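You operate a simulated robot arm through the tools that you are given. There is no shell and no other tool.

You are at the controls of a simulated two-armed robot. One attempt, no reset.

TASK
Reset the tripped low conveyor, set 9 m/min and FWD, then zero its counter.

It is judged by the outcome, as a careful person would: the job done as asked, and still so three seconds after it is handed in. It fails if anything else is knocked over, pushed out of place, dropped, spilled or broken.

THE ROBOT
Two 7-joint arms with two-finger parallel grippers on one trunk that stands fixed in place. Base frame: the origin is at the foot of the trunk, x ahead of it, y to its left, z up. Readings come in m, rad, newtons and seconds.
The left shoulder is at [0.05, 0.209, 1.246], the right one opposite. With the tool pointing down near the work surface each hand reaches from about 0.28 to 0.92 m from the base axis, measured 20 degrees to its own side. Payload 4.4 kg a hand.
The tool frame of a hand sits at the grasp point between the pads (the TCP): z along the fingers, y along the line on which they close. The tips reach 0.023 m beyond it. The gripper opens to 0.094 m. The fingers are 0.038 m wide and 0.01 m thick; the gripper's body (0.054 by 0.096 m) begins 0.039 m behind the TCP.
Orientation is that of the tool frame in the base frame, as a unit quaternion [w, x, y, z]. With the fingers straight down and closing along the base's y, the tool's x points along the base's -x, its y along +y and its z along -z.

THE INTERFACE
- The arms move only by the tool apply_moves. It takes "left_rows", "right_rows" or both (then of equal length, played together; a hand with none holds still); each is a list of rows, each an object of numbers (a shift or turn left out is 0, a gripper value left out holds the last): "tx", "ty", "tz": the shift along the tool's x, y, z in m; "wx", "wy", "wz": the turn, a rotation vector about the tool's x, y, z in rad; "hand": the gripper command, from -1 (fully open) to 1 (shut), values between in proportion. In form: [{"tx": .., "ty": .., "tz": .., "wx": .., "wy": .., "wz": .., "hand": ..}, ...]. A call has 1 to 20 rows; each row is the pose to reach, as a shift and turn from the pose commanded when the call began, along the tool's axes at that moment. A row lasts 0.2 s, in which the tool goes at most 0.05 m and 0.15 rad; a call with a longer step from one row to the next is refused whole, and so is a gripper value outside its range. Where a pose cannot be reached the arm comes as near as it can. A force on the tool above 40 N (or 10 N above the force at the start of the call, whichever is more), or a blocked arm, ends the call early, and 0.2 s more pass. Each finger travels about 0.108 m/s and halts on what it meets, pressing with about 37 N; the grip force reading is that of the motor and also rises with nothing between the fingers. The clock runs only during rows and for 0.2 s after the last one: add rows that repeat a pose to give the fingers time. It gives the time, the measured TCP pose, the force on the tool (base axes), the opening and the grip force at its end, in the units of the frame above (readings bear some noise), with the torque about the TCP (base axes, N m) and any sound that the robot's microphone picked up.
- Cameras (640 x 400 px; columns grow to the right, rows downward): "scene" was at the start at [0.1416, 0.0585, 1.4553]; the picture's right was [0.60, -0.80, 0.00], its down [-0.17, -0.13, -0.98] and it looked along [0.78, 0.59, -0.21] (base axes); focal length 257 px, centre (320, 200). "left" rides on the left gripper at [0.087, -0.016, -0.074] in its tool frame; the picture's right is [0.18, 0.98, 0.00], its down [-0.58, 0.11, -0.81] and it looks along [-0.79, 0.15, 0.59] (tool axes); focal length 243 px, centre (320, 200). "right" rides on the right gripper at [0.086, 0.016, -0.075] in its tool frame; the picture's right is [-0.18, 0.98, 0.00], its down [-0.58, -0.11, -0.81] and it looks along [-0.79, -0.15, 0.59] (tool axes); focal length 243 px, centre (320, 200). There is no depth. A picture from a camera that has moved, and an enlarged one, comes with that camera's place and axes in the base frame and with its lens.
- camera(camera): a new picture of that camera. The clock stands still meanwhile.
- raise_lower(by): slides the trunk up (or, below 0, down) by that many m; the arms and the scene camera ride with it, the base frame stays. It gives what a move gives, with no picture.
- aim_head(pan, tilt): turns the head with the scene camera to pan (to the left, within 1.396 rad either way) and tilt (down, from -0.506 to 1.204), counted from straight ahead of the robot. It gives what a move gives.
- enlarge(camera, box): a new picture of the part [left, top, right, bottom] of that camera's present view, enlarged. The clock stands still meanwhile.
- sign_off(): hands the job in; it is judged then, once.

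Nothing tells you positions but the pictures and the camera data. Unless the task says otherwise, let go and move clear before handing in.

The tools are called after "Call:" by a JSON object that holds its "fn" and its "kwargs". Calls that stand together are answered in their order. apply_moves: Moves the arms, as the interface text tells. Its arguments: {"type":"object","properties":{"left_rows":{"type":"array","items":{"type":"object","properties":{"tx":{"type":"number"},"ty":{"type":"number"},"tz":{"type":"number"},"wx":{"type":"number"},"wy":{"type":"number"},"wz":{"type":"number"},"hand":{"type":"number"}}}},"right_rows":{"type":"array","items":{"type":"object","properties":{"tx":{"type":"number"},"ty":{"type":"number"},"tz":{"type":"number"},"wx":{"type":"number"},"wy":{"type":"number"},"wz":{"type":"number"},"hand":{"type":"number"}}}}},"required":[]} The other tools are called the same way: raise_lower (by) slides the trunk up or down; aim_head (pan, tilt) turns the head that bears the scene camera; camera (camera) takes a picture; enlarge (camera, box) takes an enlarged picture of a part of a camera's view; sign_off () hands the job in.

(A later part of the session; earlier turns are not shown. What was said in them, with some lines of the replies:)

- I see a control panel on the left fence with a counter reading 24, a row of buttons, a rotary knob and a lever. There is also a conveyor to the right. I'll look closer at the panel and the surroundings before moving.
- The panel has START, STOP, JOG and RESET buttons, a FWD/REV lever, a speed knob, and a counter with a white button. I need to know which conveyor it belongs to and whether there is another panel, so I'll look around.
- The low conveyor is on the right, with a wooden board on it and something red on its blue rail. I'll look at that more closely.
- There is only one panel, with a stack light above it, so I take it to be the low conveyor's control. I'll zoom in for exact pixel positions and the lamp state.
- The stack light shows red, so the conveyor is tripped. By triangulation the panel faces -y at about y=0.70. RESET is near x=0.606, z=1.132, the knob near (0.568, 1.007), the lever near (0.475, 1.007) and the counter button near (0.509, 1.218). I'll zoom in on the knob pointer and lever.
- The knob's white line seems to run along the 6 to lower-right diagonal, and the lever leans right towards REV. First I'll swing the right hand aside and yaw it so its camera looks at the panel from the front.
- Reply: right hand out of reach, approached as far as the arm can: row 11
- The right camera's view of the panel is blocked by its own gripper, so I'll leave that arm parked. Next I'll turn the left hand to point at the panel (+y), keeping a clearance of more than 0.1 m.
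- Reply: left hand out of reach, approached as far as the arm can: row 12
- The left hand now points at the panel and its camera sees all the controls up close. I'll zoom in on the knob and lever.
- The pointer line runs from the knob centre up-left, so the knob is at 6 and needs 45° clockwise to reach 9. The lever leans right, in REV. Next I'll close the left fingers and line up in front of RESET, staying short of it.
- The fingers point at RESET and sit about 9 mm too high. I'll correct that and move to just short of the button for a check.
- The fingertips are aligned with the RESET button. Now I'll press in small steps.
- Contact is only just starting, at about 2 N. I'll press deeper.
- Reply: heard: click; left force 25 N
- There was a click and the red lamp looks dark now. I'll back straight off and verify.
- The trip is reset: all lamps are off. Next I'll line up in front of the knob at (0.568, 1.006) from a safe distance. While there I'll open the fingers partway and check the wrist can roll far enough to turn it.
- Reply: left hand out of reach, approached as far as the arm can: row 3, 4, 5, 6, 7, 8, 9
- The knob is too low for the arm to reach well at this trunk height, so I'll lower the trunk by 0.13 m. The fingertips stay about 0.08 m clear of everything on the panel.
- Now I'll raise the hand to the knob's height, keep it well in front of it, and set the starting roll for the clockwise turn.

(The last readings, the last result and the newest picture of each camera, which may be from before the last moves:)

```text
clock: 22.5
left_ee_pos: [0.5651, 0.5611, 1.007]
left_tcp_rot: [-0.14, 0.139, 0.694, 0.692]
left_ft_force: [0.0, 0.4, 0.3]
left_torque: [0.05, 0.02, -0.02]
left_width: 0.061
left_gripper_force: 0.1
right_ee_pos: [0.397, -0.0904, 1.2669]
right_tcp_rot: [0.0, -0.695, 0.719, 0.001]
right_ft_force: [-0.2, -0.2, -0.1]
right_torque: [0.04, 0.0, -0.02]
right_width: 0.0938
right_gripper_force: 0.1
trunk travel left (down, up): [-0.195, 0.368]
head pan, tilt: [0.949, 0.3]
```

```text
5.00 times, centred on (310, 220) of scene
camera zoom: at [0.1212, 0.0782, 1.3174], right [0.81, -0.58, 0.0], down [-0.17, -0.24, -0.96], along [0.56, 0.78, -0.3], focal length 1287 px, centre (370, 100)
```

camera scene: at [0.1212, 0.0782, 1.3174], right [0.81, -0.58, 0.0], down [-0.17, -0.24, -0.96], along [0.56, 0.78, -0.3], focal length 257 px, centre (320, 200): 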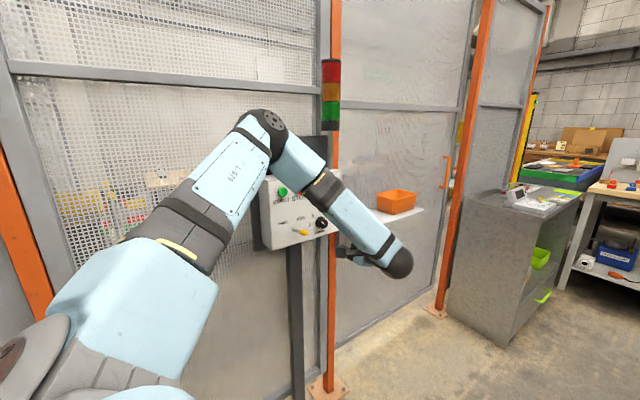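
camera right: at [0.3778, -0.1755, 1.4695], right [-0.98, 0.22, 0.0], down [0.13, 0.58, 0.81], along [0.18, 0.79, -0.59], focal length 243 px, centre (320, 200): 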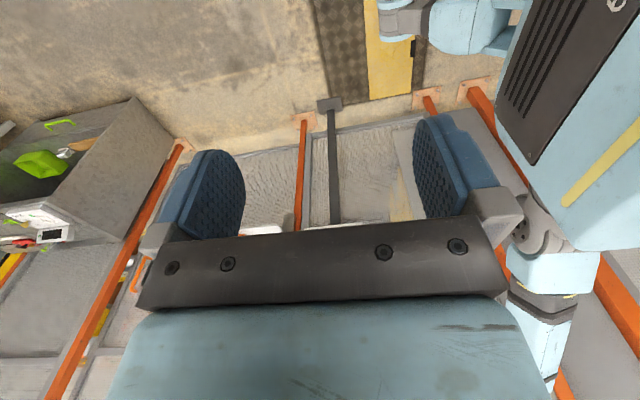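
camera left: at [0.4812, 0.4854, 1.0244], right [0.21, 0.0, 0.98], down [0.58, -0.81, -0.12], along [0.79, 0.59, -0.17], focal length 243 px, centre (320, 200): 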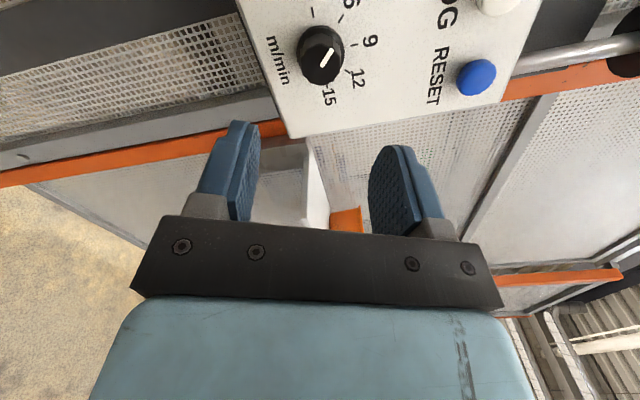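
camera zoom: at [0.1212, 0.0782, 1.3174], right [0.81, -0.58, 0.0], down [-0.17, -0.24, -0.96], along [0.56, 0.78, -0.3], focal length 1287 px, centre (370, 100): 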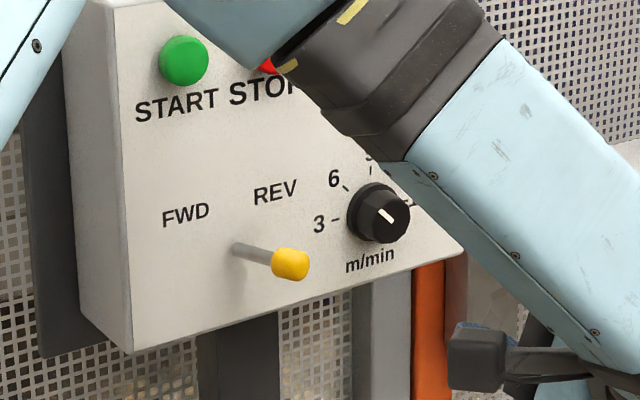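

The view is clear: the pointer is at 6, and the hand is centred on the knob to within about 3 mm. I'll advance with the fingers open around the knob.

Call:
{"fn": "apply_moves", "kwargs": {"left_rows": [{"hand": -0.3, "tx": 0.0015, "tz": 0.03}, {"hand": -0.3, "tx": 0.0015, "tz": 0.06}, {"hand": -0.3, "tx": 0.0015, "tz": 0.075}, {"hand": -0.3, "tx": 0.0015, "tz": 0.085}, {"hand": -0.3, "tx": 0.0015, "tz": 0.085}]}}

Call:
{"fn": "camera", "kwargs": {"camera": "left"}}

Call:
{"fn": "enlarge", "kwargs": {"camera": "scene", "box": [260, 180, 380, 280]}}

```text
clock: 23.7
left_ee_pos: [0.5662, 0.6463, 1.007]
left_tcp_rot: [-0.14, 0.14, 0.693, 0.693]
left_ft_force: [0.4, 0.1, 0.8]
left_torque: [-0.01, -0.01, 0.03]
left_width: 0.0611
left_gripper_force: 0.2
right_ee_pos: [0.3979, -0.091, 1.2663]
right_tcp_rot: [0.001, -0.693, 0.72, 0.0]
right_ft_force: [-0.7, 0.3, -1.1]
right_torque: [-0.01, 0.01, 0.03]
right_width: 0.0939
right_gripper_force: 0.0
trunk travel left (down, up): [-0.195, 0.368]
head pan, tilt: [0.949, 0.3]
```

```text
taken
camera left: at [0.4805, 0.5714, 1.0259], right [0.21, 0.0, 0.98], down [0.58, -0.81, -0.12], along [0.79, 0.59, -0.17], focal length 243 px, centre (320, 200)
```

left: 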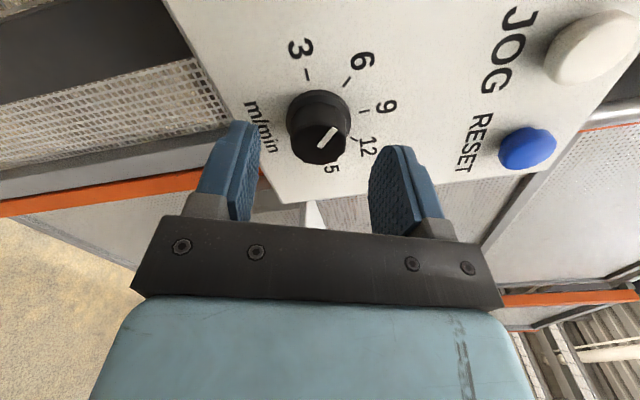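

```text
4.00 times, centred on (320, 230) of scene
camera zoom: at [0.1213, 0.0783, 1.3174], right [0.81, -0.58, 0.0], down [-0.17, -0.24, -0.96], along [0.56, 0.78, -0.3], focal length 1029 px, centre (320, 80)
```

zoom: 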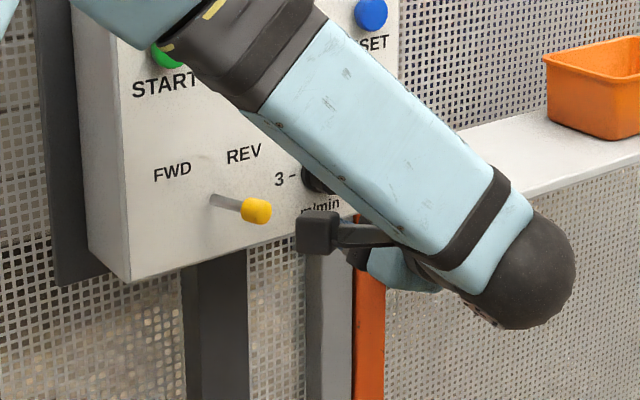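

The knob sits centred between the pads. I'll advance the last bit and grip it.

Call:
{"fn": "apply_moves", "kwargs": {"left_rows": [{"hand": -0.3, "tz": 0.008}, {"hand": -0.3, "tz": 0.015}, {"hand": 0.1, "tz": 0.015}, {"hand": 0.5, "tz": 0.015}, {"hand": 1, "tz": 0.015}, {"hand": 1, "tz": 0.015}]}}

Call:
{"fn": "camera", "kwargs": {"camera": "left"}}

```text
clock: 25.1
left_ee_pos: [0.5663, 0.6607, 1.0062]
left_tcp_rot: [-0.14, 0.14, 0.694, 0.693]
left_ft_force: [0.5, 0.7, -0.7]
left_torque: [-0.13, -0.02, 0.09]
left_width: 0.0335
left_gripper_force: 45.3
right_ee_pos: [0.3979, -0.0899, 1.2655]
right_tcp_rot: [0.0, -0.694, 0.72, 0.0]
right_ft_force: [0.9, -0.4, 0.5]
right_torque: [-0.02, 0.04, -0.02]
right_width: 0.0938
right_gripper_force: 0.1
trunk travel left (down, up): [-0.195, 0.368]
head pan, tilt: [0.949, 0.3]
```

```text
taken
camera left: at [0.4807, 0.5862, 1.0249], right [0.21, 0.0, 0.98], down [0.58, -0.81, -0.12], along [0.79, 0.59, -0.17], focal length 243 px, centre (320, 200)
```

left: 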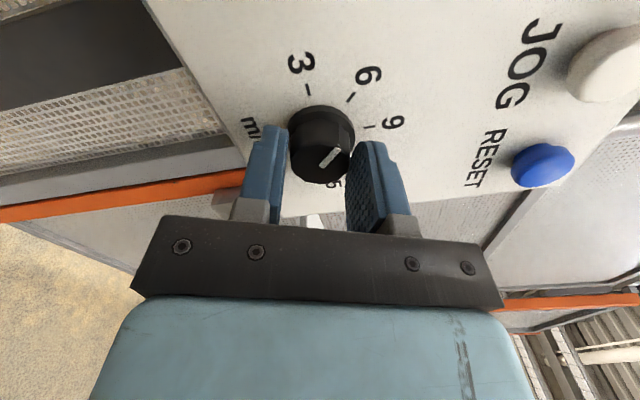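

Gripped at 33 mm with low side forces. Now I'll turn clockwise 45° towards 9.

Call:
{"fn": "apply_moves", "kwargs": {"left_rows": [{"hand": 1, "wz": 0.1}, {"hand": 1, "wz": 0.2}, {"hand": 1, "wz": 0.3}, {"hand": 1, "wz": 0.4}, {"hand": 1, "wz": 0.5}, {"hand": 1, "wz": 0.6}, {"hand": 1, "wz": 0.7}, {"hand": 1, "wz": 0.785}, {"hand": 1, "wz": 0.785}]}}

Call:
{"fn": "camera", "kwargs": {"camera": "left"}}

```text
clock: 27.1
left_ee_pos: [0.5662, 0.6605, 1.006]
left_tcp_rot: [-0.394, 0.395, 0.587, 0.586]
left_ft_force: [-3.3, 4.7, 1.5]
left_torque: [0.58, 0.02, 0.47]
left_width: 0.0339
left_gripper_force: 45.5
right_ee_pos: [0.3977, -0.0895, 1.2666]
right_tcp_rot: [0.0, -0.694, 0.72, 0.001]
right_ft_force: [-0.1, -0.5, 0.1]
right_torque: [0.02, 0.0, -0.02]
right_width: 0.0938
right_gripper_force: 0.0
trunk travel left (down, up): [-0.195, 0.368]
head pan, tilt: [0.949, 0.3]
```

```text
taken
camera left: at [0.5186, 0.5861, 1.0798], right [0.84, 0.0, 0.54], down [0.32, -0.81, -0.5], along [0.44, 0.59, -0.68], focal length 243 px, centre (320, 200)
```

left: 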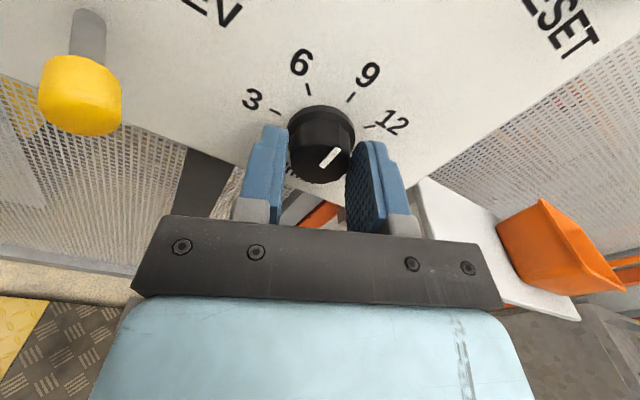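

The pointer turned with the gripper. I'll zoom to check it before letting go.

Call:
{"fn": "enlarge", "kwargs": {"camera": "left", "box": [230, 30, 430, 200]}}

```text
2.35 times, centred on (330, 115) of left
camera zoom: at [0.5186, 0.5861, 1.0798], right [0.84, 0.0, 0.54], down [0.32, -0.81, -0.5], along [0.44, 0.59, -0.68], focal length 571 px, centre (296, 400)
```

zoom: 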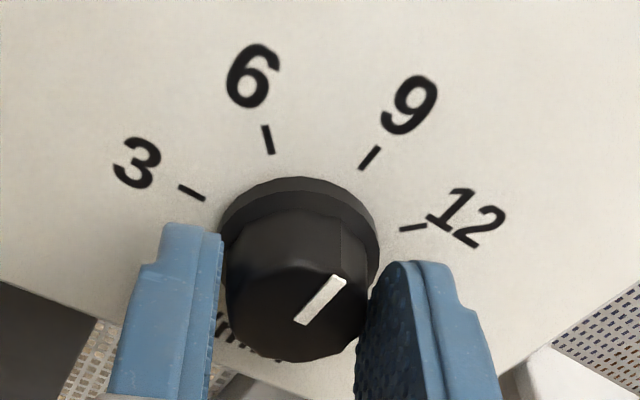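

Measured on the face plane, the pointer is at about 88°, straight up at 9. I'll release and back off.

Call:
{"fn": "apply_moves", "kwargs": {"left_rows": [{"hand": -0.3}, {"hand": -0.3}, {"hand": -0.3}, {"hand": -0.3, "tz": -0.03}, {"hand": -0.3, "tz": -0.06}, {"hand": -0.3, "tz": -0.1}]}}

Call:
{"fn": "camera", "kwargs": {"camera": "left"}}

Call:
{"fn": "enlarge", "kwargs": {"camera": "left", "box": [240, 20, 400, 140]}}

Call:
{"fn": "enlarge", "kwargs": {"camera": "scene", "box": [260, 170, 380, 270]}}

```text
clock: 28.5
left_ee_pos: [0.5622, 0.5613, 1.0065]
left_tcp_rot: [-0.395, 0.394, 0.587, 0.587]
left_ft_force: [-0.1, -0.3, -0.4]
left_torque: [-0.02, -0.03, 0.0]
left_width: 0.061
left_gripper_force: 0.0
right_ee_pos: [0.3976, -0.0911, 1.265]
right_tcp_rot: [0.001, -0.693, 0.72, 0.002]
right_ft_force: [-0.9, 0.5, 1.0]
right_torque: [0.01, 0.05, 0.0]
right_width: 0.094
right_gripper_force: 0.0
trunk travel left (down, up): [-0.195, 0.368]
head pan, tilt: [0.949, 0.3]
```

```text
taken
camera left: at [0.5158, 0.4869, 1.0798], right [0.84, 0.0, 0.54], down [0.32, -0.81, -0.5], along [0.44, 0.59, -0.68], focal length 243 px, centre (320, 200)
```

left: 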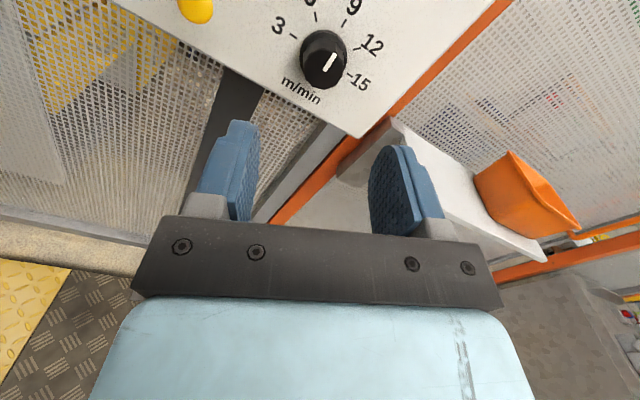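

```text
3.33 times, centred on (320, 80) of left
camera zoom: at [0.5158, 0.4869, 1.0798], right [0.84, 0.0, 0.54], down [0.32, -0.81, -0.5], along [0.44, 0.59, -0.68], focal length 809 px, centre (320, 600)
```

zoom: 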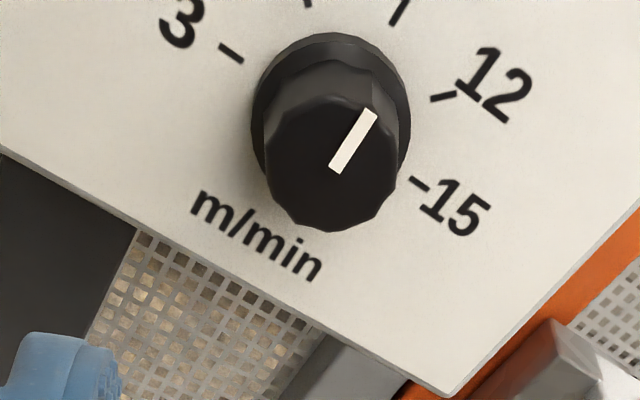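

```text
4.00 times, centred on (320, 220) of scene
camera zoom: at [0.1217, 0.0775, 1.3174], right [0.81, -0.58, 0.0], down [-0.17, -0.24, -0.96], along [0.56, 0.78, -0.3], focal length 1029 px, centre (320, 120)
```

zoom: 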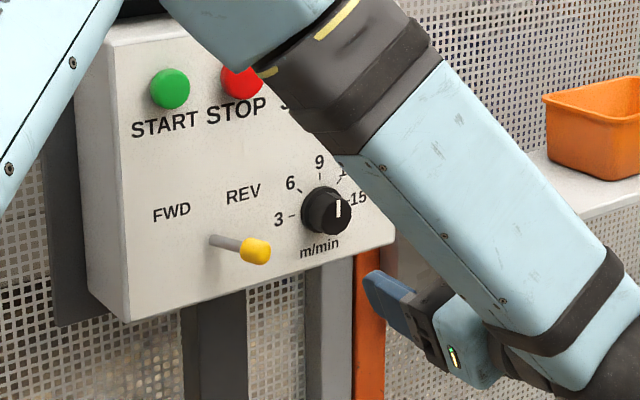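

The knob is now at 9. Next I'll close the fingers and position them in the gap between the lever and the knob, still in front of the panel, to push the lever left to FWD.

Call:
{"fn": "apply_moves", "kwargs": {"left_rows": [{"hand": 1, "tx": 0.005, "ty": -0.01, "wz": 0.1}, {"hand": 1, "tx": 0.01, "ty": -0.02, "wz": 0.2}, {"hand": 1, "tx": 0.015, "ty": -0.03, "wz": 0.3}, {"hand": 1, "tx": 0.019, "ty": -0.041, "wz": 0.38, "tz": 0.01}, {"hand": 1, "tx": 0.019, "ty": -0.041, "wz": 0.38, "tz": 0.01}]}}

Call:
{"fn": "camera", "kwargs": {"camera": "left"}}

Call:
{"fn": "enlarge", "kwargs": {"camera": "scene", "box": [260, 170, 380, 270]}}

```text
clock: 29.7
left_ee_pos: [0.5206, 0.5704, 1.0077]
left_tcp_rot: [-0.497, 0.498, 0.502, 0.502]
left_ft_force: [0.9, 1.4, 0.0]
left_torque: [0.01, -0.01, 0.01]
left_width: 0.0
left_gripper_force: 36.8
right_ee_pos: [0.3971, -0.0908, 1.2655]
right_tcp_rot: [0.001, -0.694, 0.72, 0.0]
right_ft_force: [-0.4, -0.4, -0.4]
right_torque: [0.01, 0.01, -0.01]
right_width: 0.0939
right_gripper_force: 0.0
trunk travel left (down, up): [-0.195, 0.368]
head pan, tilt: [0.949, 0.3]
```

```text
taken
camera left: at [0.5047, 0.4962, 1.0945], right [0.98, 0.0, 0.19], down [0.11, -0.81, -0.58], along [0.15, 0.59, -0.79], focal length 243 px, centre (320, 200)
```

left: 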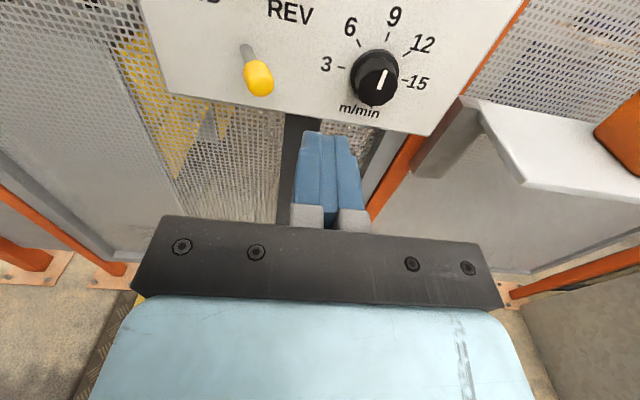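

```text
4.00 times, centred on (320, 220) of scene
camera zoom: at [0.1215, 0.0782, 1.3173], right [0.81, -0.58, 0.0], down [-0.17, -0.24, -0.96], along [0.56, 0.78, -0.3], focal length 1029 px, centre (320, 120)
```

zoom: 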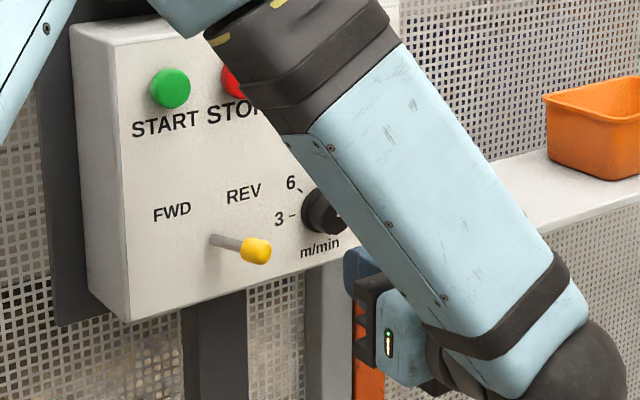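

The camera is now right above the fingers, and they line up with the gap. I'll advance to a depth beside the lever cap.

Call:
{"fn": "apply_moves", "kwargs": {"left_rows": [{"hand": 1, "ty": -0.002, "tz": 0.03}, {"hand": 1, "ty": -0.002, "tz": 0.055}, {"hand": 1, "ty": -0.002, "tz": 0.076}, {"hand": 1, "ty": -0.002, "tz": 0.076}]}}

Call:
{"fn": "camera", "kwargs": {"camera": "left"}}

Call:
{"fn": "enlarge", "kwargs": {"camera": "scene", "box": [260, 170, 380, 270]}}

```text
clock: 30.7
left_ee_pos: [0.5212, 0.6472, 1.0115]
left_tcp_rot: [-0.497, 0.498, 0.503, 0.502]
left_ft_force: [0.1, 0.0, -0.6]
left_torque: [0.01, 0.0, 0.04]
left_width: 0.0
left_gripper_force: 37.0
right_ee_pos: [0.3987, -0.09, 1.2646]
right_tcp_rot: [0.001, -0.694, 0.72, 0.001]
right_ft_force: [0.8, 0.0, 0.3]
right_torque: [-0.02, -0.02, 0.03]
right_width: 0.094
right_gripper_force: 0.1
trunk travel left (down, up): [-0.195, 0.368]
head pan, tilt: [0.949, 0.3]
```

```text
taken
camera left: at [0.5049, 0.5721, 1.097], right [0.98, 0.0, 0.19], down [0.11, -0.81, -0.58], along [0.15, 0.59, -0.79], focal length 243 px, centre (320, 200)
```

left: 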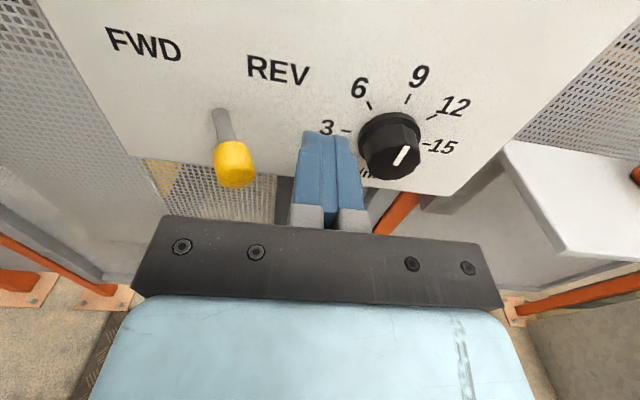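

```text
4.00 times, centred on (320, 220) of scene
camera zoom: at [0.1214, 0.0781, 1.3174], right [0.81, -0.58, 0.0], down [-0.17, -0.24, -0.96], along [0.56, 0.78, -0.3], focal length 1029 px, centre (320, 120)
```

zoom: 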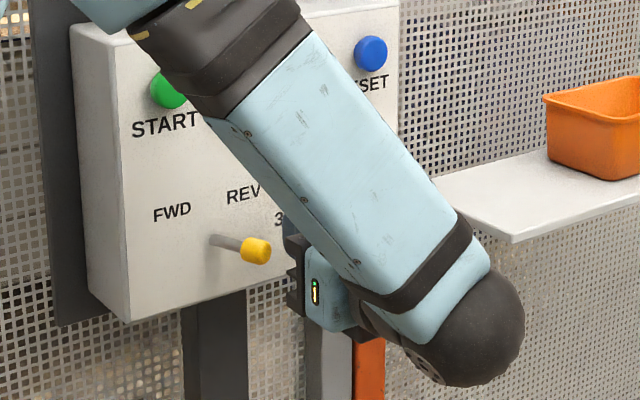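

The fingers are beside the lever cap at the right depth. I'll sweep left slowly to push the lever to FWD.

Call:
{"fn": "apply_moves", "kwargs": {"left_rows": [{"hand": 1, "ty": -0.01}, {"hand": 1, "ty": -0.018}, {"hand": 1, "ty": -0.024}, {"hand": 1, "ty": -0.03}, {"hand": 1, "ty": -0.036}, {"hand": 1, "ty": -0.041}, {"hand": 1, "ty": -0.046}]}}

Call:
{"fn": "camera", "kwargs": {"camera": "left"}}

Call:
{"fn": "enlarge", "kwargs": {"camera": "scene", "box": [260, 170, 380, 270]}}

```text
clock: 31.8
left_ee_pos: [0.4873, 0.6417, 1.0091]
left_tcp_rot: [-0.495, 0.501, 0.501, 0.502]
left_ft_force: [5.4, -23.8, -6.1]
left_torque: [-0.1, -0.09, 0.3]
left_width: 0.0
left_gripper_force: 36.9
right_ee_pos: [0.3981, -0.0913, 1.2661]
right_tcp_rot: [0.002, -0.694, 0.72, 0.001]
right_ft_force: [0.3, 0.9, -0.1]
right_torque: [0.0, -0.05, -0.01]
right_width: 0.0939
right_gripper_force: 0.0
trunk travel left (down, up): [-0.195, 0.368]
head pan, tilt: [0.949, 0.3]
stopped in row 5 (left hand): the force on the tool passed its limit at 44 N (the readings are from after the stop); the commanded pose is now the measured one
```

```text
taken
camera left: at [0.4707, 0.5681, 1.0962], right [0.98, -0.01, 0.19], down [0.11, -0.81, -0.58], along [0.16, 0.59, -0.79], focal length 243 px, centre (320, 200)
```

left: 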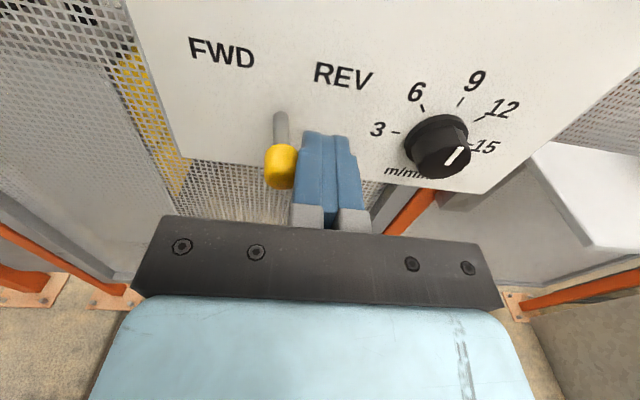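

```text
4.00 times, centred on (320, 220) of scene
camera zoom: at [0.1215, 0.0771, 1.3174], right [0.81, -0.58, 0.0], down [-0.17, -0.24, -0.96], along [0.56, 0.78, -0.29], focal length 1029 px, centre (320, 120)
```

zoom: 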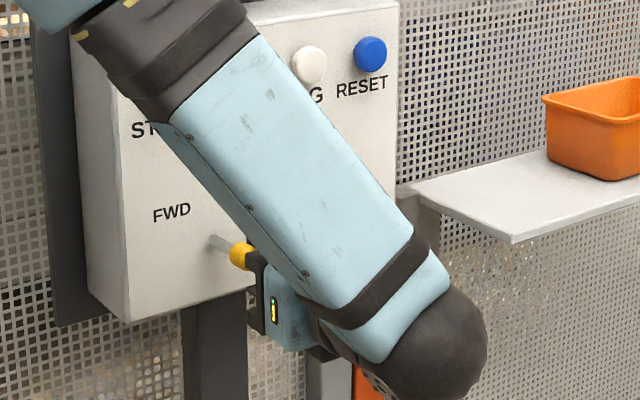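

The lever moved from about 18° to 5° right of centre, then the call stopped on force, mostly along -y. I'll check the whole arm for contact before continuing.

Call:
{"fn": "camera", "kwargs": {"camera": "scene"}}

Call:
{"fn": "enlarge", "kwargs": {"camera": "left", "box": [240, 80, 400, 220]}}

```text
taken
camera scene: at [0.1215, 0.0771, 1.3174], right [0.81, -0.58, 0.0], down [-0.17, -0.24, -0.96], along [0.56, 0.78, -0.29], focal length 257 px, centre (320, 200)
```

scene: 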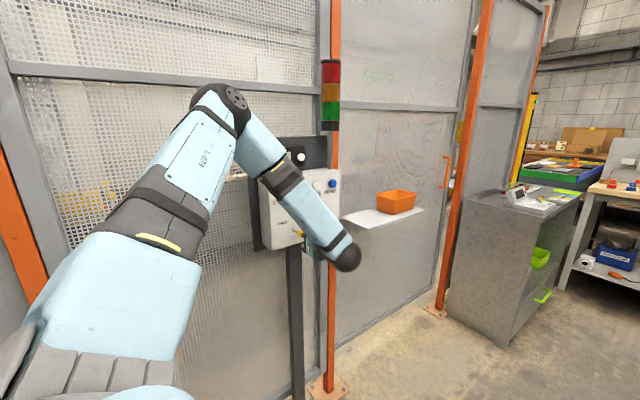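

```text
2.86 times, centred on (320, 150) of left
camera zoom: at [0.4707, 0.5681, 1.0962], right [0.98, -0.01, 0.19], down [0.11, -0.81, -0.58], along [0.16, 0.59, -0.79], focal length 693 px, centre (320, 343)
```

zoom: 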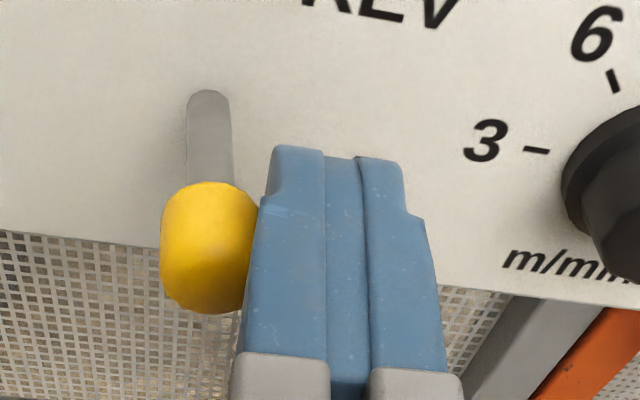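

The arm itself is clear. The likely cause is that the cap sticks to the finger and swings on an arc, pulling the tool back along -y. I'll follow that arc by easing back slightly while pushing left.

Call:
{"fn": "apply_moves", "kwargs": {"left_rows": [{"hand": 1, "tz": -0.003}, {"hand": 1, "tz": -0.005, "ty": -0.004}, {"hand": 1, "tz": -0.006, "ty": -0.008}, {"hand": 1, "tz": -0.007, "ty": -0.012}, {"hand": 1, "tz": -0.007, "ty": -0.016}, {"hand": 1, "tz": -0.007, "ty": -0.02}]}}

Call:
{"fn": "camera", "kwargs": {"camera": "left"}}

```text
clock: 33.2
left_ee_pos: [0.469, 0.6373, 1.0102]
left_tcp_rot: [-0.495, 0.5, 0.502, 0.503]
left_ft_force: [18.3, 0.0, 1.9]
left_torque: [0.02, -0.03, -0.35]
left_width: 0.0
left_gripper_force: 36.8
right_ee_pos: [0.4001, -0.0907, 1.265]
right_tcp_rot: [0.0, -0.694, 0.72, 0.002]
right_ft_force: [0.0, -0.2, -0.5]
right_torque: [-0.03, -0.03, 0.02]
right_width: 0.094
right_gripper_force: 0.1
trunk travel left (down, up): [-0.195, 0.368]
head pan, tilt: [0.949, 0.3]
```

```text
taken
camera left: at [0.4526, 0.5633, 1.0958], right [0.98, -0.01, 0.19], down [0.11, -0.81, -0.58], along [0.16, 0.59, -0.79], focal length 243 px, centre (320, 200)
```

left: 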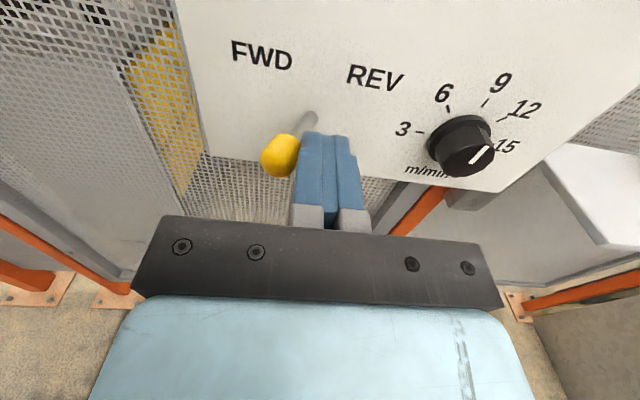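

The lever has swung over to the FWD side and rests at its stop. I'll move right off the cap, then back away and check it stays.

Call:
{"fn": "apply_moves", "kwargs": {"left_rows": [{"hand": 1, "ty": 0.008}, {"hand": 1, "ty": 0.025}, {"hand": 1, "ty": 0.035, "tz": -0.01}, {"hand": 1, "ty": 0.035, "tz": -0.05}, {"hand": 1, "ty": 0.035, "tz": -0.09}]}}

Call:
{"fn": "camera", "kwargs": {"camera": "left"}}

Call:
{"fn": "enlarge", "kwargs": {"camera": "scene", "box": [240, 120, 360, 270]}}

```text
clock: 34.4
left_ee_pos: [0.4998, 0.5476, 1.0112]
left_tcp_rot: [-0.497, 0.5, 0.502, 0.502]
left_ft_force: [0.6, 0.1, 0.6]
left_torque: [0.04, 0.02, 0.02]
left_width: 0.0002
left_gripper_force: 37.0
right_ee_pos: [0.3982, -0.091, 1.265]
right_tcp_rot: [0.001, -0.694, 0.72, 0.001]
right_ft_force: [0.2, -0.7, 0.6]
right_torque: [0.0, 0.02, -0.03]
right_width: 0.0939
right_gripper_force: 0.0
trunk travel left (down, up): [-0.195, 0.368]
head pan, tilt: [0.949, 0.3]
```

```text
taken
camera left: at [0.4838, 0.4732, 1.0954], right [0.98, 0.0, 0.19], down [0.11, -0.81, -0.58], along [0.16, 0.59, -0.79], focal length 243 px, centre (320, 200)
```

left: 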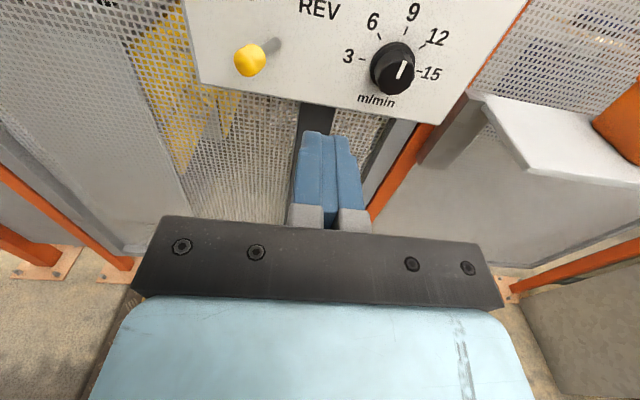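

```text
2.67 times, centred on (300, 195) of scene
camera zoom: at [0.1215, 0.0776, 1.3174], right [0.81, -0.58, 0.0], down [-0.17, -0.24, -0.96], along [0.56, 0.78, -0.3], focal length 686 px, centre (373, 213)
```

zoom: 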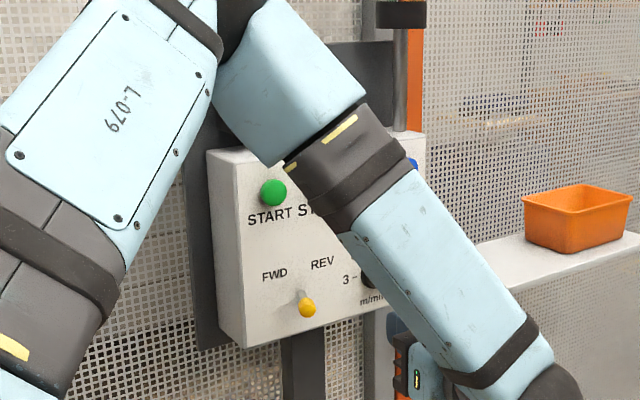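

The lever stays in FWD. Next is the counter button at about (0.512, 0.71, 1.217). Raising the trunk 0.2 m puts the hand at its height in an arm pose that has worked well so far.

Call:
{"fn": "raise_lower", "kwargs": {"by": 0.2}}

Call:
{"fn": "camera", "kwargs": {"camera": "left"}}

Call:
{"fn": "camera", "kwargs": {"camera": "scene"}}

```text
clock: 36.6
left_ee_pos: [0.5002, 0.5481, 1.2091]
left_tcp_rot: [-0.496, 0.501, 0.501, 0.502]
left_ft_force: [-0.3, 0.5, -0.2]
left_torque: [-0.01, -0.01, -0.02]
left_width: 0.0003
left_gripper_force: 36.8
right_ee_pos: [0.3982, -0.091, 1.4663]
right_tcp_rot: [0.0, -0.694, 0.72, 0.001]
right_ft_force: [-0.3, -0.6, 0.2]
right_torque: [-0.03, -0.02, -0.01]
right_width: 0.0939
right_gripper_force: 0.1
trunk travel left (down, up): [-0.395, 0.168]
head pan, tilt: [0.949, 0.3]
```

```text
taken
camera left: at [0.4838, 0.4742, 1.2948], right [0.98, 0.0, 0.19], down [0.11, -0.81, -0.58], along [0.16, 0.59, -0.79], focal length 243 px, centre (320, 200)
```

left: 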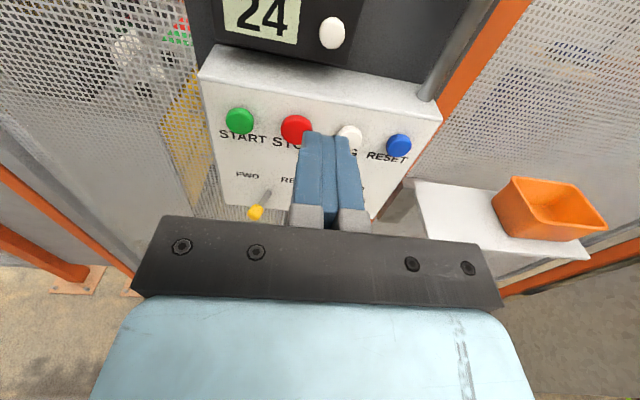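

```text
taken
camera scene: at [0.1215, 0.0785, 1.5173], right [0.81, -0.58, 0.0], down [-0.17, -0.24, -0.96], along [0.56, 0.78, -0.3], focal length 257 px, centre (320, 200)
```

scene: 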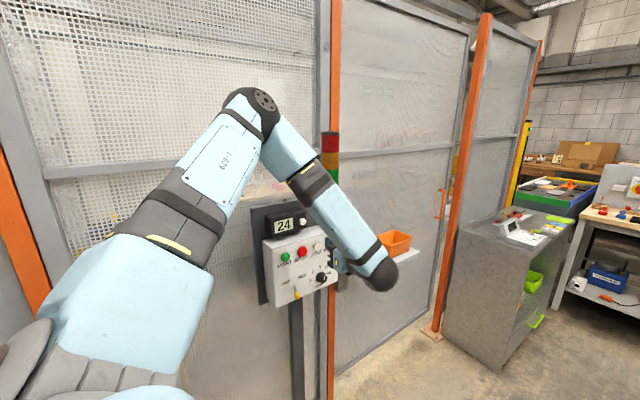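

The counter button is at (0.510, 0.71, 1.217). I'll align with it and advance to just short of contact.

Call:
{"fn": "apply_moves", "kwargs": {"left_rows": [{"hand": 1, "tx": 0.008, "ty": 0.0105, "tz": 0.02}, {"hand": 1, "tx": 0.008, "ty": 0.0105, "tz": 0.05}, {"hand": 1, "tx": 0.008, "ty": 0.0105, "tz": 0.08}, {"hand": 1, "tx": 0.008, "ty": 0.0105, "tz": 0.105}, {"hand": 1, "tx": 0.008, "ty": 0.0105, "tz": 0.105}]}}

Call:
{"fn": "camera", "kwargs": {"camera": "left"}}

Call:
{"fn": "enlarge", "kwargs": {"camera": "scene", "box": [230, 180, 370, 300]}}

```text
clock: 37.8
left_ee_pos: [0.5119, 0.6538, 1.2165]
left_tcp_rot: [-0.496, 0.501, 0.501, 0.502]
left_ft_force: [0.2, -0.8, -0.5]
left_torque: [-0.02, 0.0, 0.0]
left_width: 0.0
left_gripper_force: 37.1
right_ee_pos: [0.3981, -0.0902, 1.4668]
right_tcp_rot: [0.001, -0.694, 0.72, 0.001]
right_ft_force: [-0.1, -0.5, -0.6]
right_torque: [0.01, -0.01, 0.02]
right_width: 0.0943
right_gripper_force: 0.1
trunk travel left (down, up): [-0.395, 0.168]
head pan, tilt: [0.949, 0.3]
```

```text
taken
camera left: at [0.4957, 0.5802, 1.3029], right [0.98, 0.0, 0.19], down [0.11, -0.81, -0.58], along [0.16, 0.59, -0.79], focal length 243 px, centre (320, 200)
```

left: 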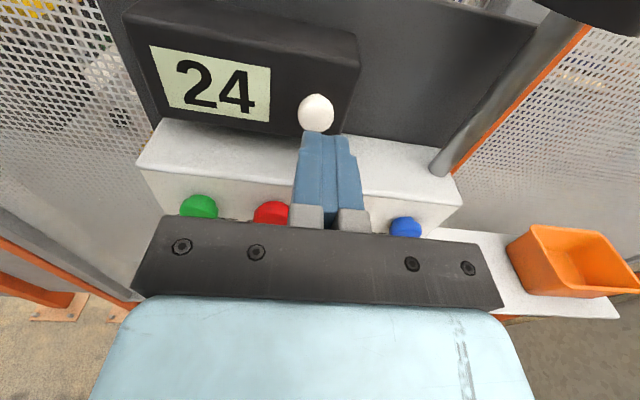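

```text
3.33 times, centred on (300, 240) of scene
camera zoom: at [0.1215, 0.0779, 1.5174], right [0.81, -0.58, 0.0], down [-0.17, -0.24, -0.96], along [0.56, 0.78, -0.3], focal length 858 px, centre (387, 67)
```

zoom: 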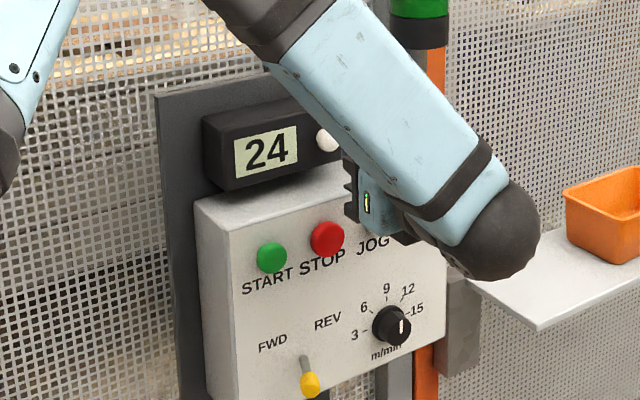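

Aligned to within about 2 mm. Now I'll press the counter button gradually.

Call:
{"fn": "apply_moves", "kwargs": {"left_rows": [{"hand": 1, "ty": -0.002, "tx": 0.001, "tz": 0.008}, {"hand": 1, "ty": -0.002, "tx": 0.001, "tz": 0.013}, {"hand": 1, "ty": -0.002, "tx": 0.001, "tz": 0.017}, {"hand": 1, "ty": -0.002, "tx": 0.001, "tz": 0.02}]}}

Call:
{"fn": "camera", "kwargs": {"camera": "left"}}

```text
clock: 38.8
left_ee_pos: [0.5091, 0.6734, 1.2172]
left_tcp_rot: [-0.496, 0.501, 0.501, 0.502]
left_ft_force: [0.0, -0.6, -0.7]
left_torque: [0.01, -0.03, 0.0]
left_width: 0.0003
left_gripper_force: 37.5
right_ee_pos: [0.3972, -0.0899, 1.4666]
right_tcp_rot: [0.001, -0.694, 0.72, 0.001]
right_ft_force: [-0.5, 0.1, 0.6]
right_torque: [0.04, 0.0, -0.02]
right_width: 0.0939
right_gripper_force: 0.0
trunk travel left (down, up): [-0.395, 0.168]
head pan, tilt: [0.949, 0.3]
```

```text
taken
camera left: at [0.4921, 0.5991, 1.3032], right [0.98, 0.0, 0.19], down [0.11, -0.81, -0.58], along [0.16, 0.59, -0.79], focal length 243 px, centre (320, 200)
```

left: 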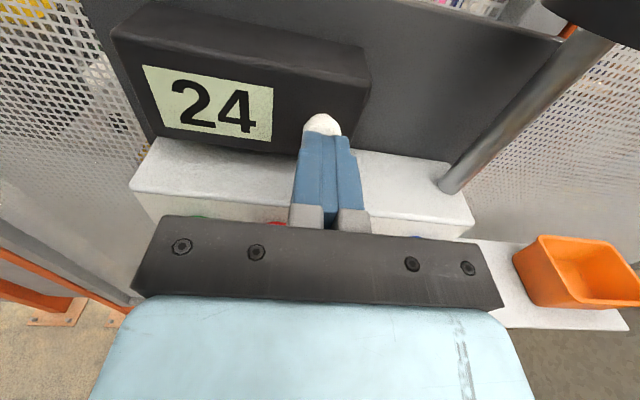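

Call:
{"fn": "apply_moves", "kwargs": {"left_rows": [{"hand": 1, "tz": 0.003}, {"hand": 1, "tz": 0.006}, {"hand": 1, "tz": 0.009}, {"hand": 1, "tz": 0.011}, {"hand": 1, "tz": 0.013}]}}

Call:
{"fn": "camera", "kwargs": {"camera": "left"}}

```text
clock: 40.0
left_ee_pos: [0.51, 0.6863, 1.2179]
left_tcp_rot: [-0.495, 0.501, 0.501, 0.503]
left_ft_force: [0.3, -2.6, -1.0]
left_torque: [-0.04, 0.01, 0.0]
left_width: 0.0001
left_gripper_force: 37.0
right_ee_pos: [0.3974, -0.0907, 1.4647]
right_tcp_rot: [0.002, -0.694, 0.72, 0.001]
right_ft_force: [-0.1, 0.3, 0.4]
right_torque: [-0.07, 0.04, -0.01]
right_width: 0.0938
right_gripper_force: 0.0
trunk travel left (down, up): [-0.395, 0.168]
head pan, tilt: [0.949, 0.3]
heard: click
```

```text
taken
camera left: at [0.4932, 0.6113, 1.3041], right [0.98, 0.0, 0.19], down [0.11, -0.81, -0.58], along [0.16, 0.59, -0.79], focal length 243 px, centre (320, 200)
```

left: 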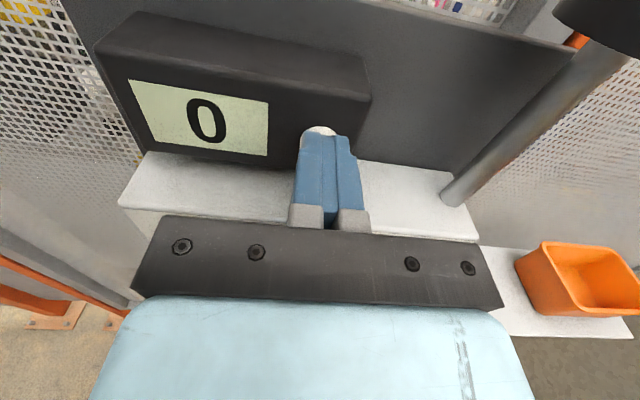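

There was a click and the counter now shows 0. I'll back straight out and verify everything.

Call:
{"fn": "apply_moves", "kwargs": {"left_rows": [{"hand": 1, "tz": -0.02}, {"hand": 1, "tz": -0.06}, {"hand": 1, "tz": -0.1}, {"hand": 1, "tz": -0.14}, {"hand": 1, "tz": -0.16}]}}

Call:
{"fn": "camera", "kwargs": {"camera": "scene"}}

Call:
{"fn": "camera", "kwargs": {"camera": "left"}}

Call:
{"fn": "enlarge", "kwargs": {"camera": "scene", "box": [230, 120, 370, 320]}}

```text
clock: 41.2
left_ee_pos: [0.5098, 0.5274, 1.2192]
left_tcp_rot: [-0.496, 0.5, 0.501, 0.502]
left_ft_force: [-0.1, 0.1, 0.0]
left_torque: [0.01, 0.01, 0.04]
left_width: 0.0002
left_gripper_force: 36.6
right_ee_pos: [0.398, -0.0912, 1.465]
right_tcp_rot: [0.001, -0.694, 0.72, 0.001]
right_ft_force: [-0.5, -0.6, -0.4]
right_torque: [0.03, 0.02, 0.03]
right_width: 0.0941
right_gripper_force: 0.1
trunk travel left (down, up): [-0.395, 0.168]
head pan, tilt: [0.949, 0.3]
```

```text
taken
camera scene: at [0.1214, 0.0773, 1.5174], right [0.81, -0.58, 0.0], down [-0.17, -0.24, -0.96], along [0.56, 0.78, -0.29], focal length 257 px, centre (320, 200)
```

scene: 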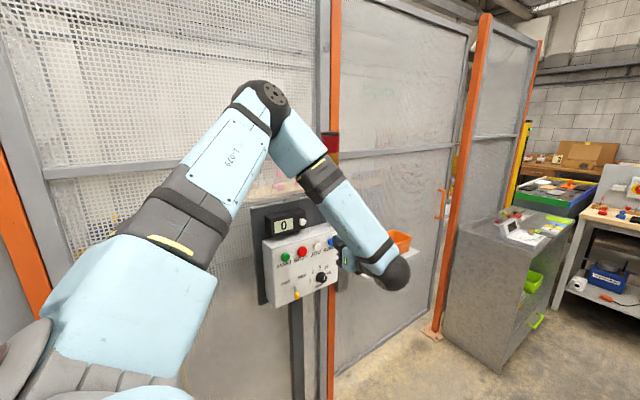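

```text
taken
camera left: at [0.4932, 0.4529, 1.3052], right [0.98, 0.0, 0.19], down [0.11, -0.81, -0.58], along [0.16, 0.59, -0.79], focal length 243 px, centre (320, 200)
```

left: 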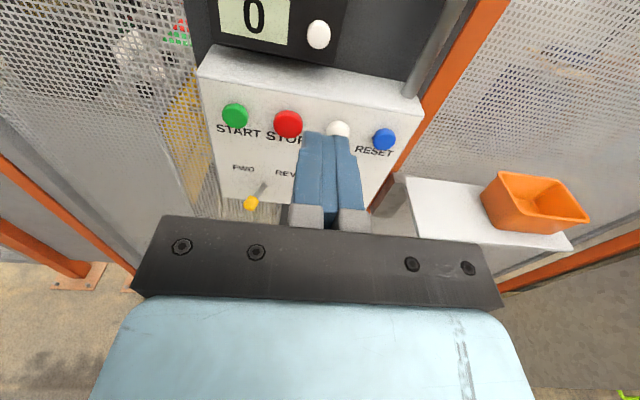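

```text
2.00 times, centred on (300, 220) of scene
camera zoom: at [0.1214, 0.0773, 1.5174], right [0.81, -0.58, 0.0], down [-0.17, -0.24, -0.96], along [0.56, 0.78, -0.29], focal length 515 px, centre (360, 160)
```

zoom: 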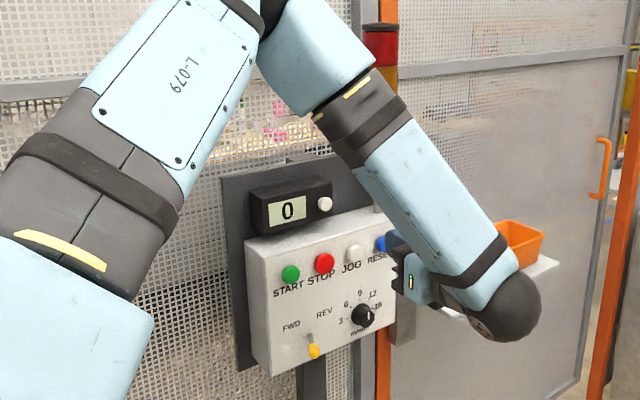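

The counter reads 0. I'll confirm the knob, lever and lamps up close before handing in.

Call:
{"fn": "enlarge", "kwargs": {"camera": "scene", "box": [265, 250, 345, 310]}}

Call:
{"fn": "enlarge", "kwargs": {"camera": "scene", "box": [290, 110, 370, 180]}}

```text
6.67 times, centred on (305, 280) of scene
camera zoom: at [0.1214, 0.0773, 1.5174], right [0.81, -0.58, 0.0], down [-0.17, -0.24, -0.96], along [0.56, 0.78, -0.29], focal length 1716 px, centre (420, -333)
```

zoom: 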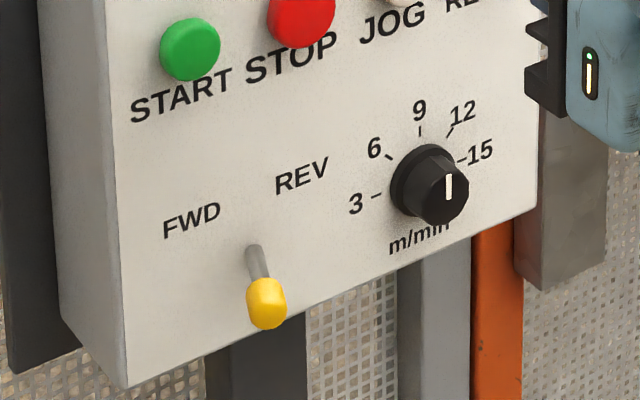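

```text
5.71 times, centred on (330, 145) of scene
camera zoom: at [0.1214, 0.0773, 1.5174], right [0.81, -0.58, 0.0], down [-0.17, -0.24, -0.96], along [0.56, 0.78, -0.29], focal length 1470 px, centre (263, 514)
```

zoom: 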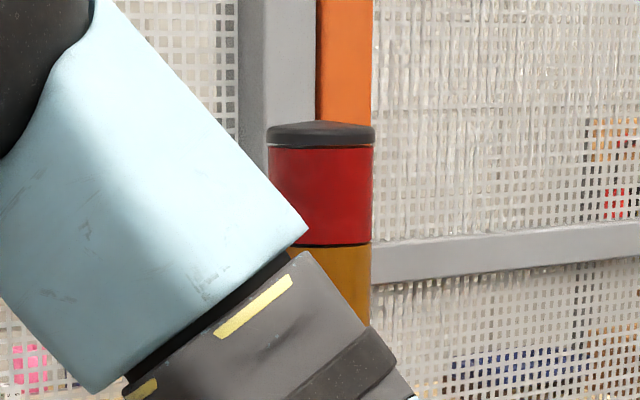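

The lever tip is about 17 mm left of its base (FWD), the knob points at 9, the counter shows 0 and the red lamp is out. START was never pressed, the hand is clear, and nothing else moved, so I'm handing in.

Call:
{"fn": "sign_off", "kwargs": {}}

```text
The job is handed in.
```

I reset the tripped low conveyor, set it to 9 m/min and FWD, and then zeroed its counter, in that order. The job is handed in.

- **Reset:** I pressed RESET, heard a click, and the red lamp on the stack light went out.
- **Speed:** The knob was at 6. I turned it clockwise and it now points at 9.
- **Direction:** The lever was at REV. I pushed it across and it stays on the FWD side. The first push stopped on the force limit (44 N) partway over, and a second one took it to its stop.
- **Counter:** I pressed the counter's white button, heard a click, and the display went from 24 to 0.

I did not press START, STOP or JOG. I saw nothing else knocked or moved, and the left hand is backed clear of the panel.
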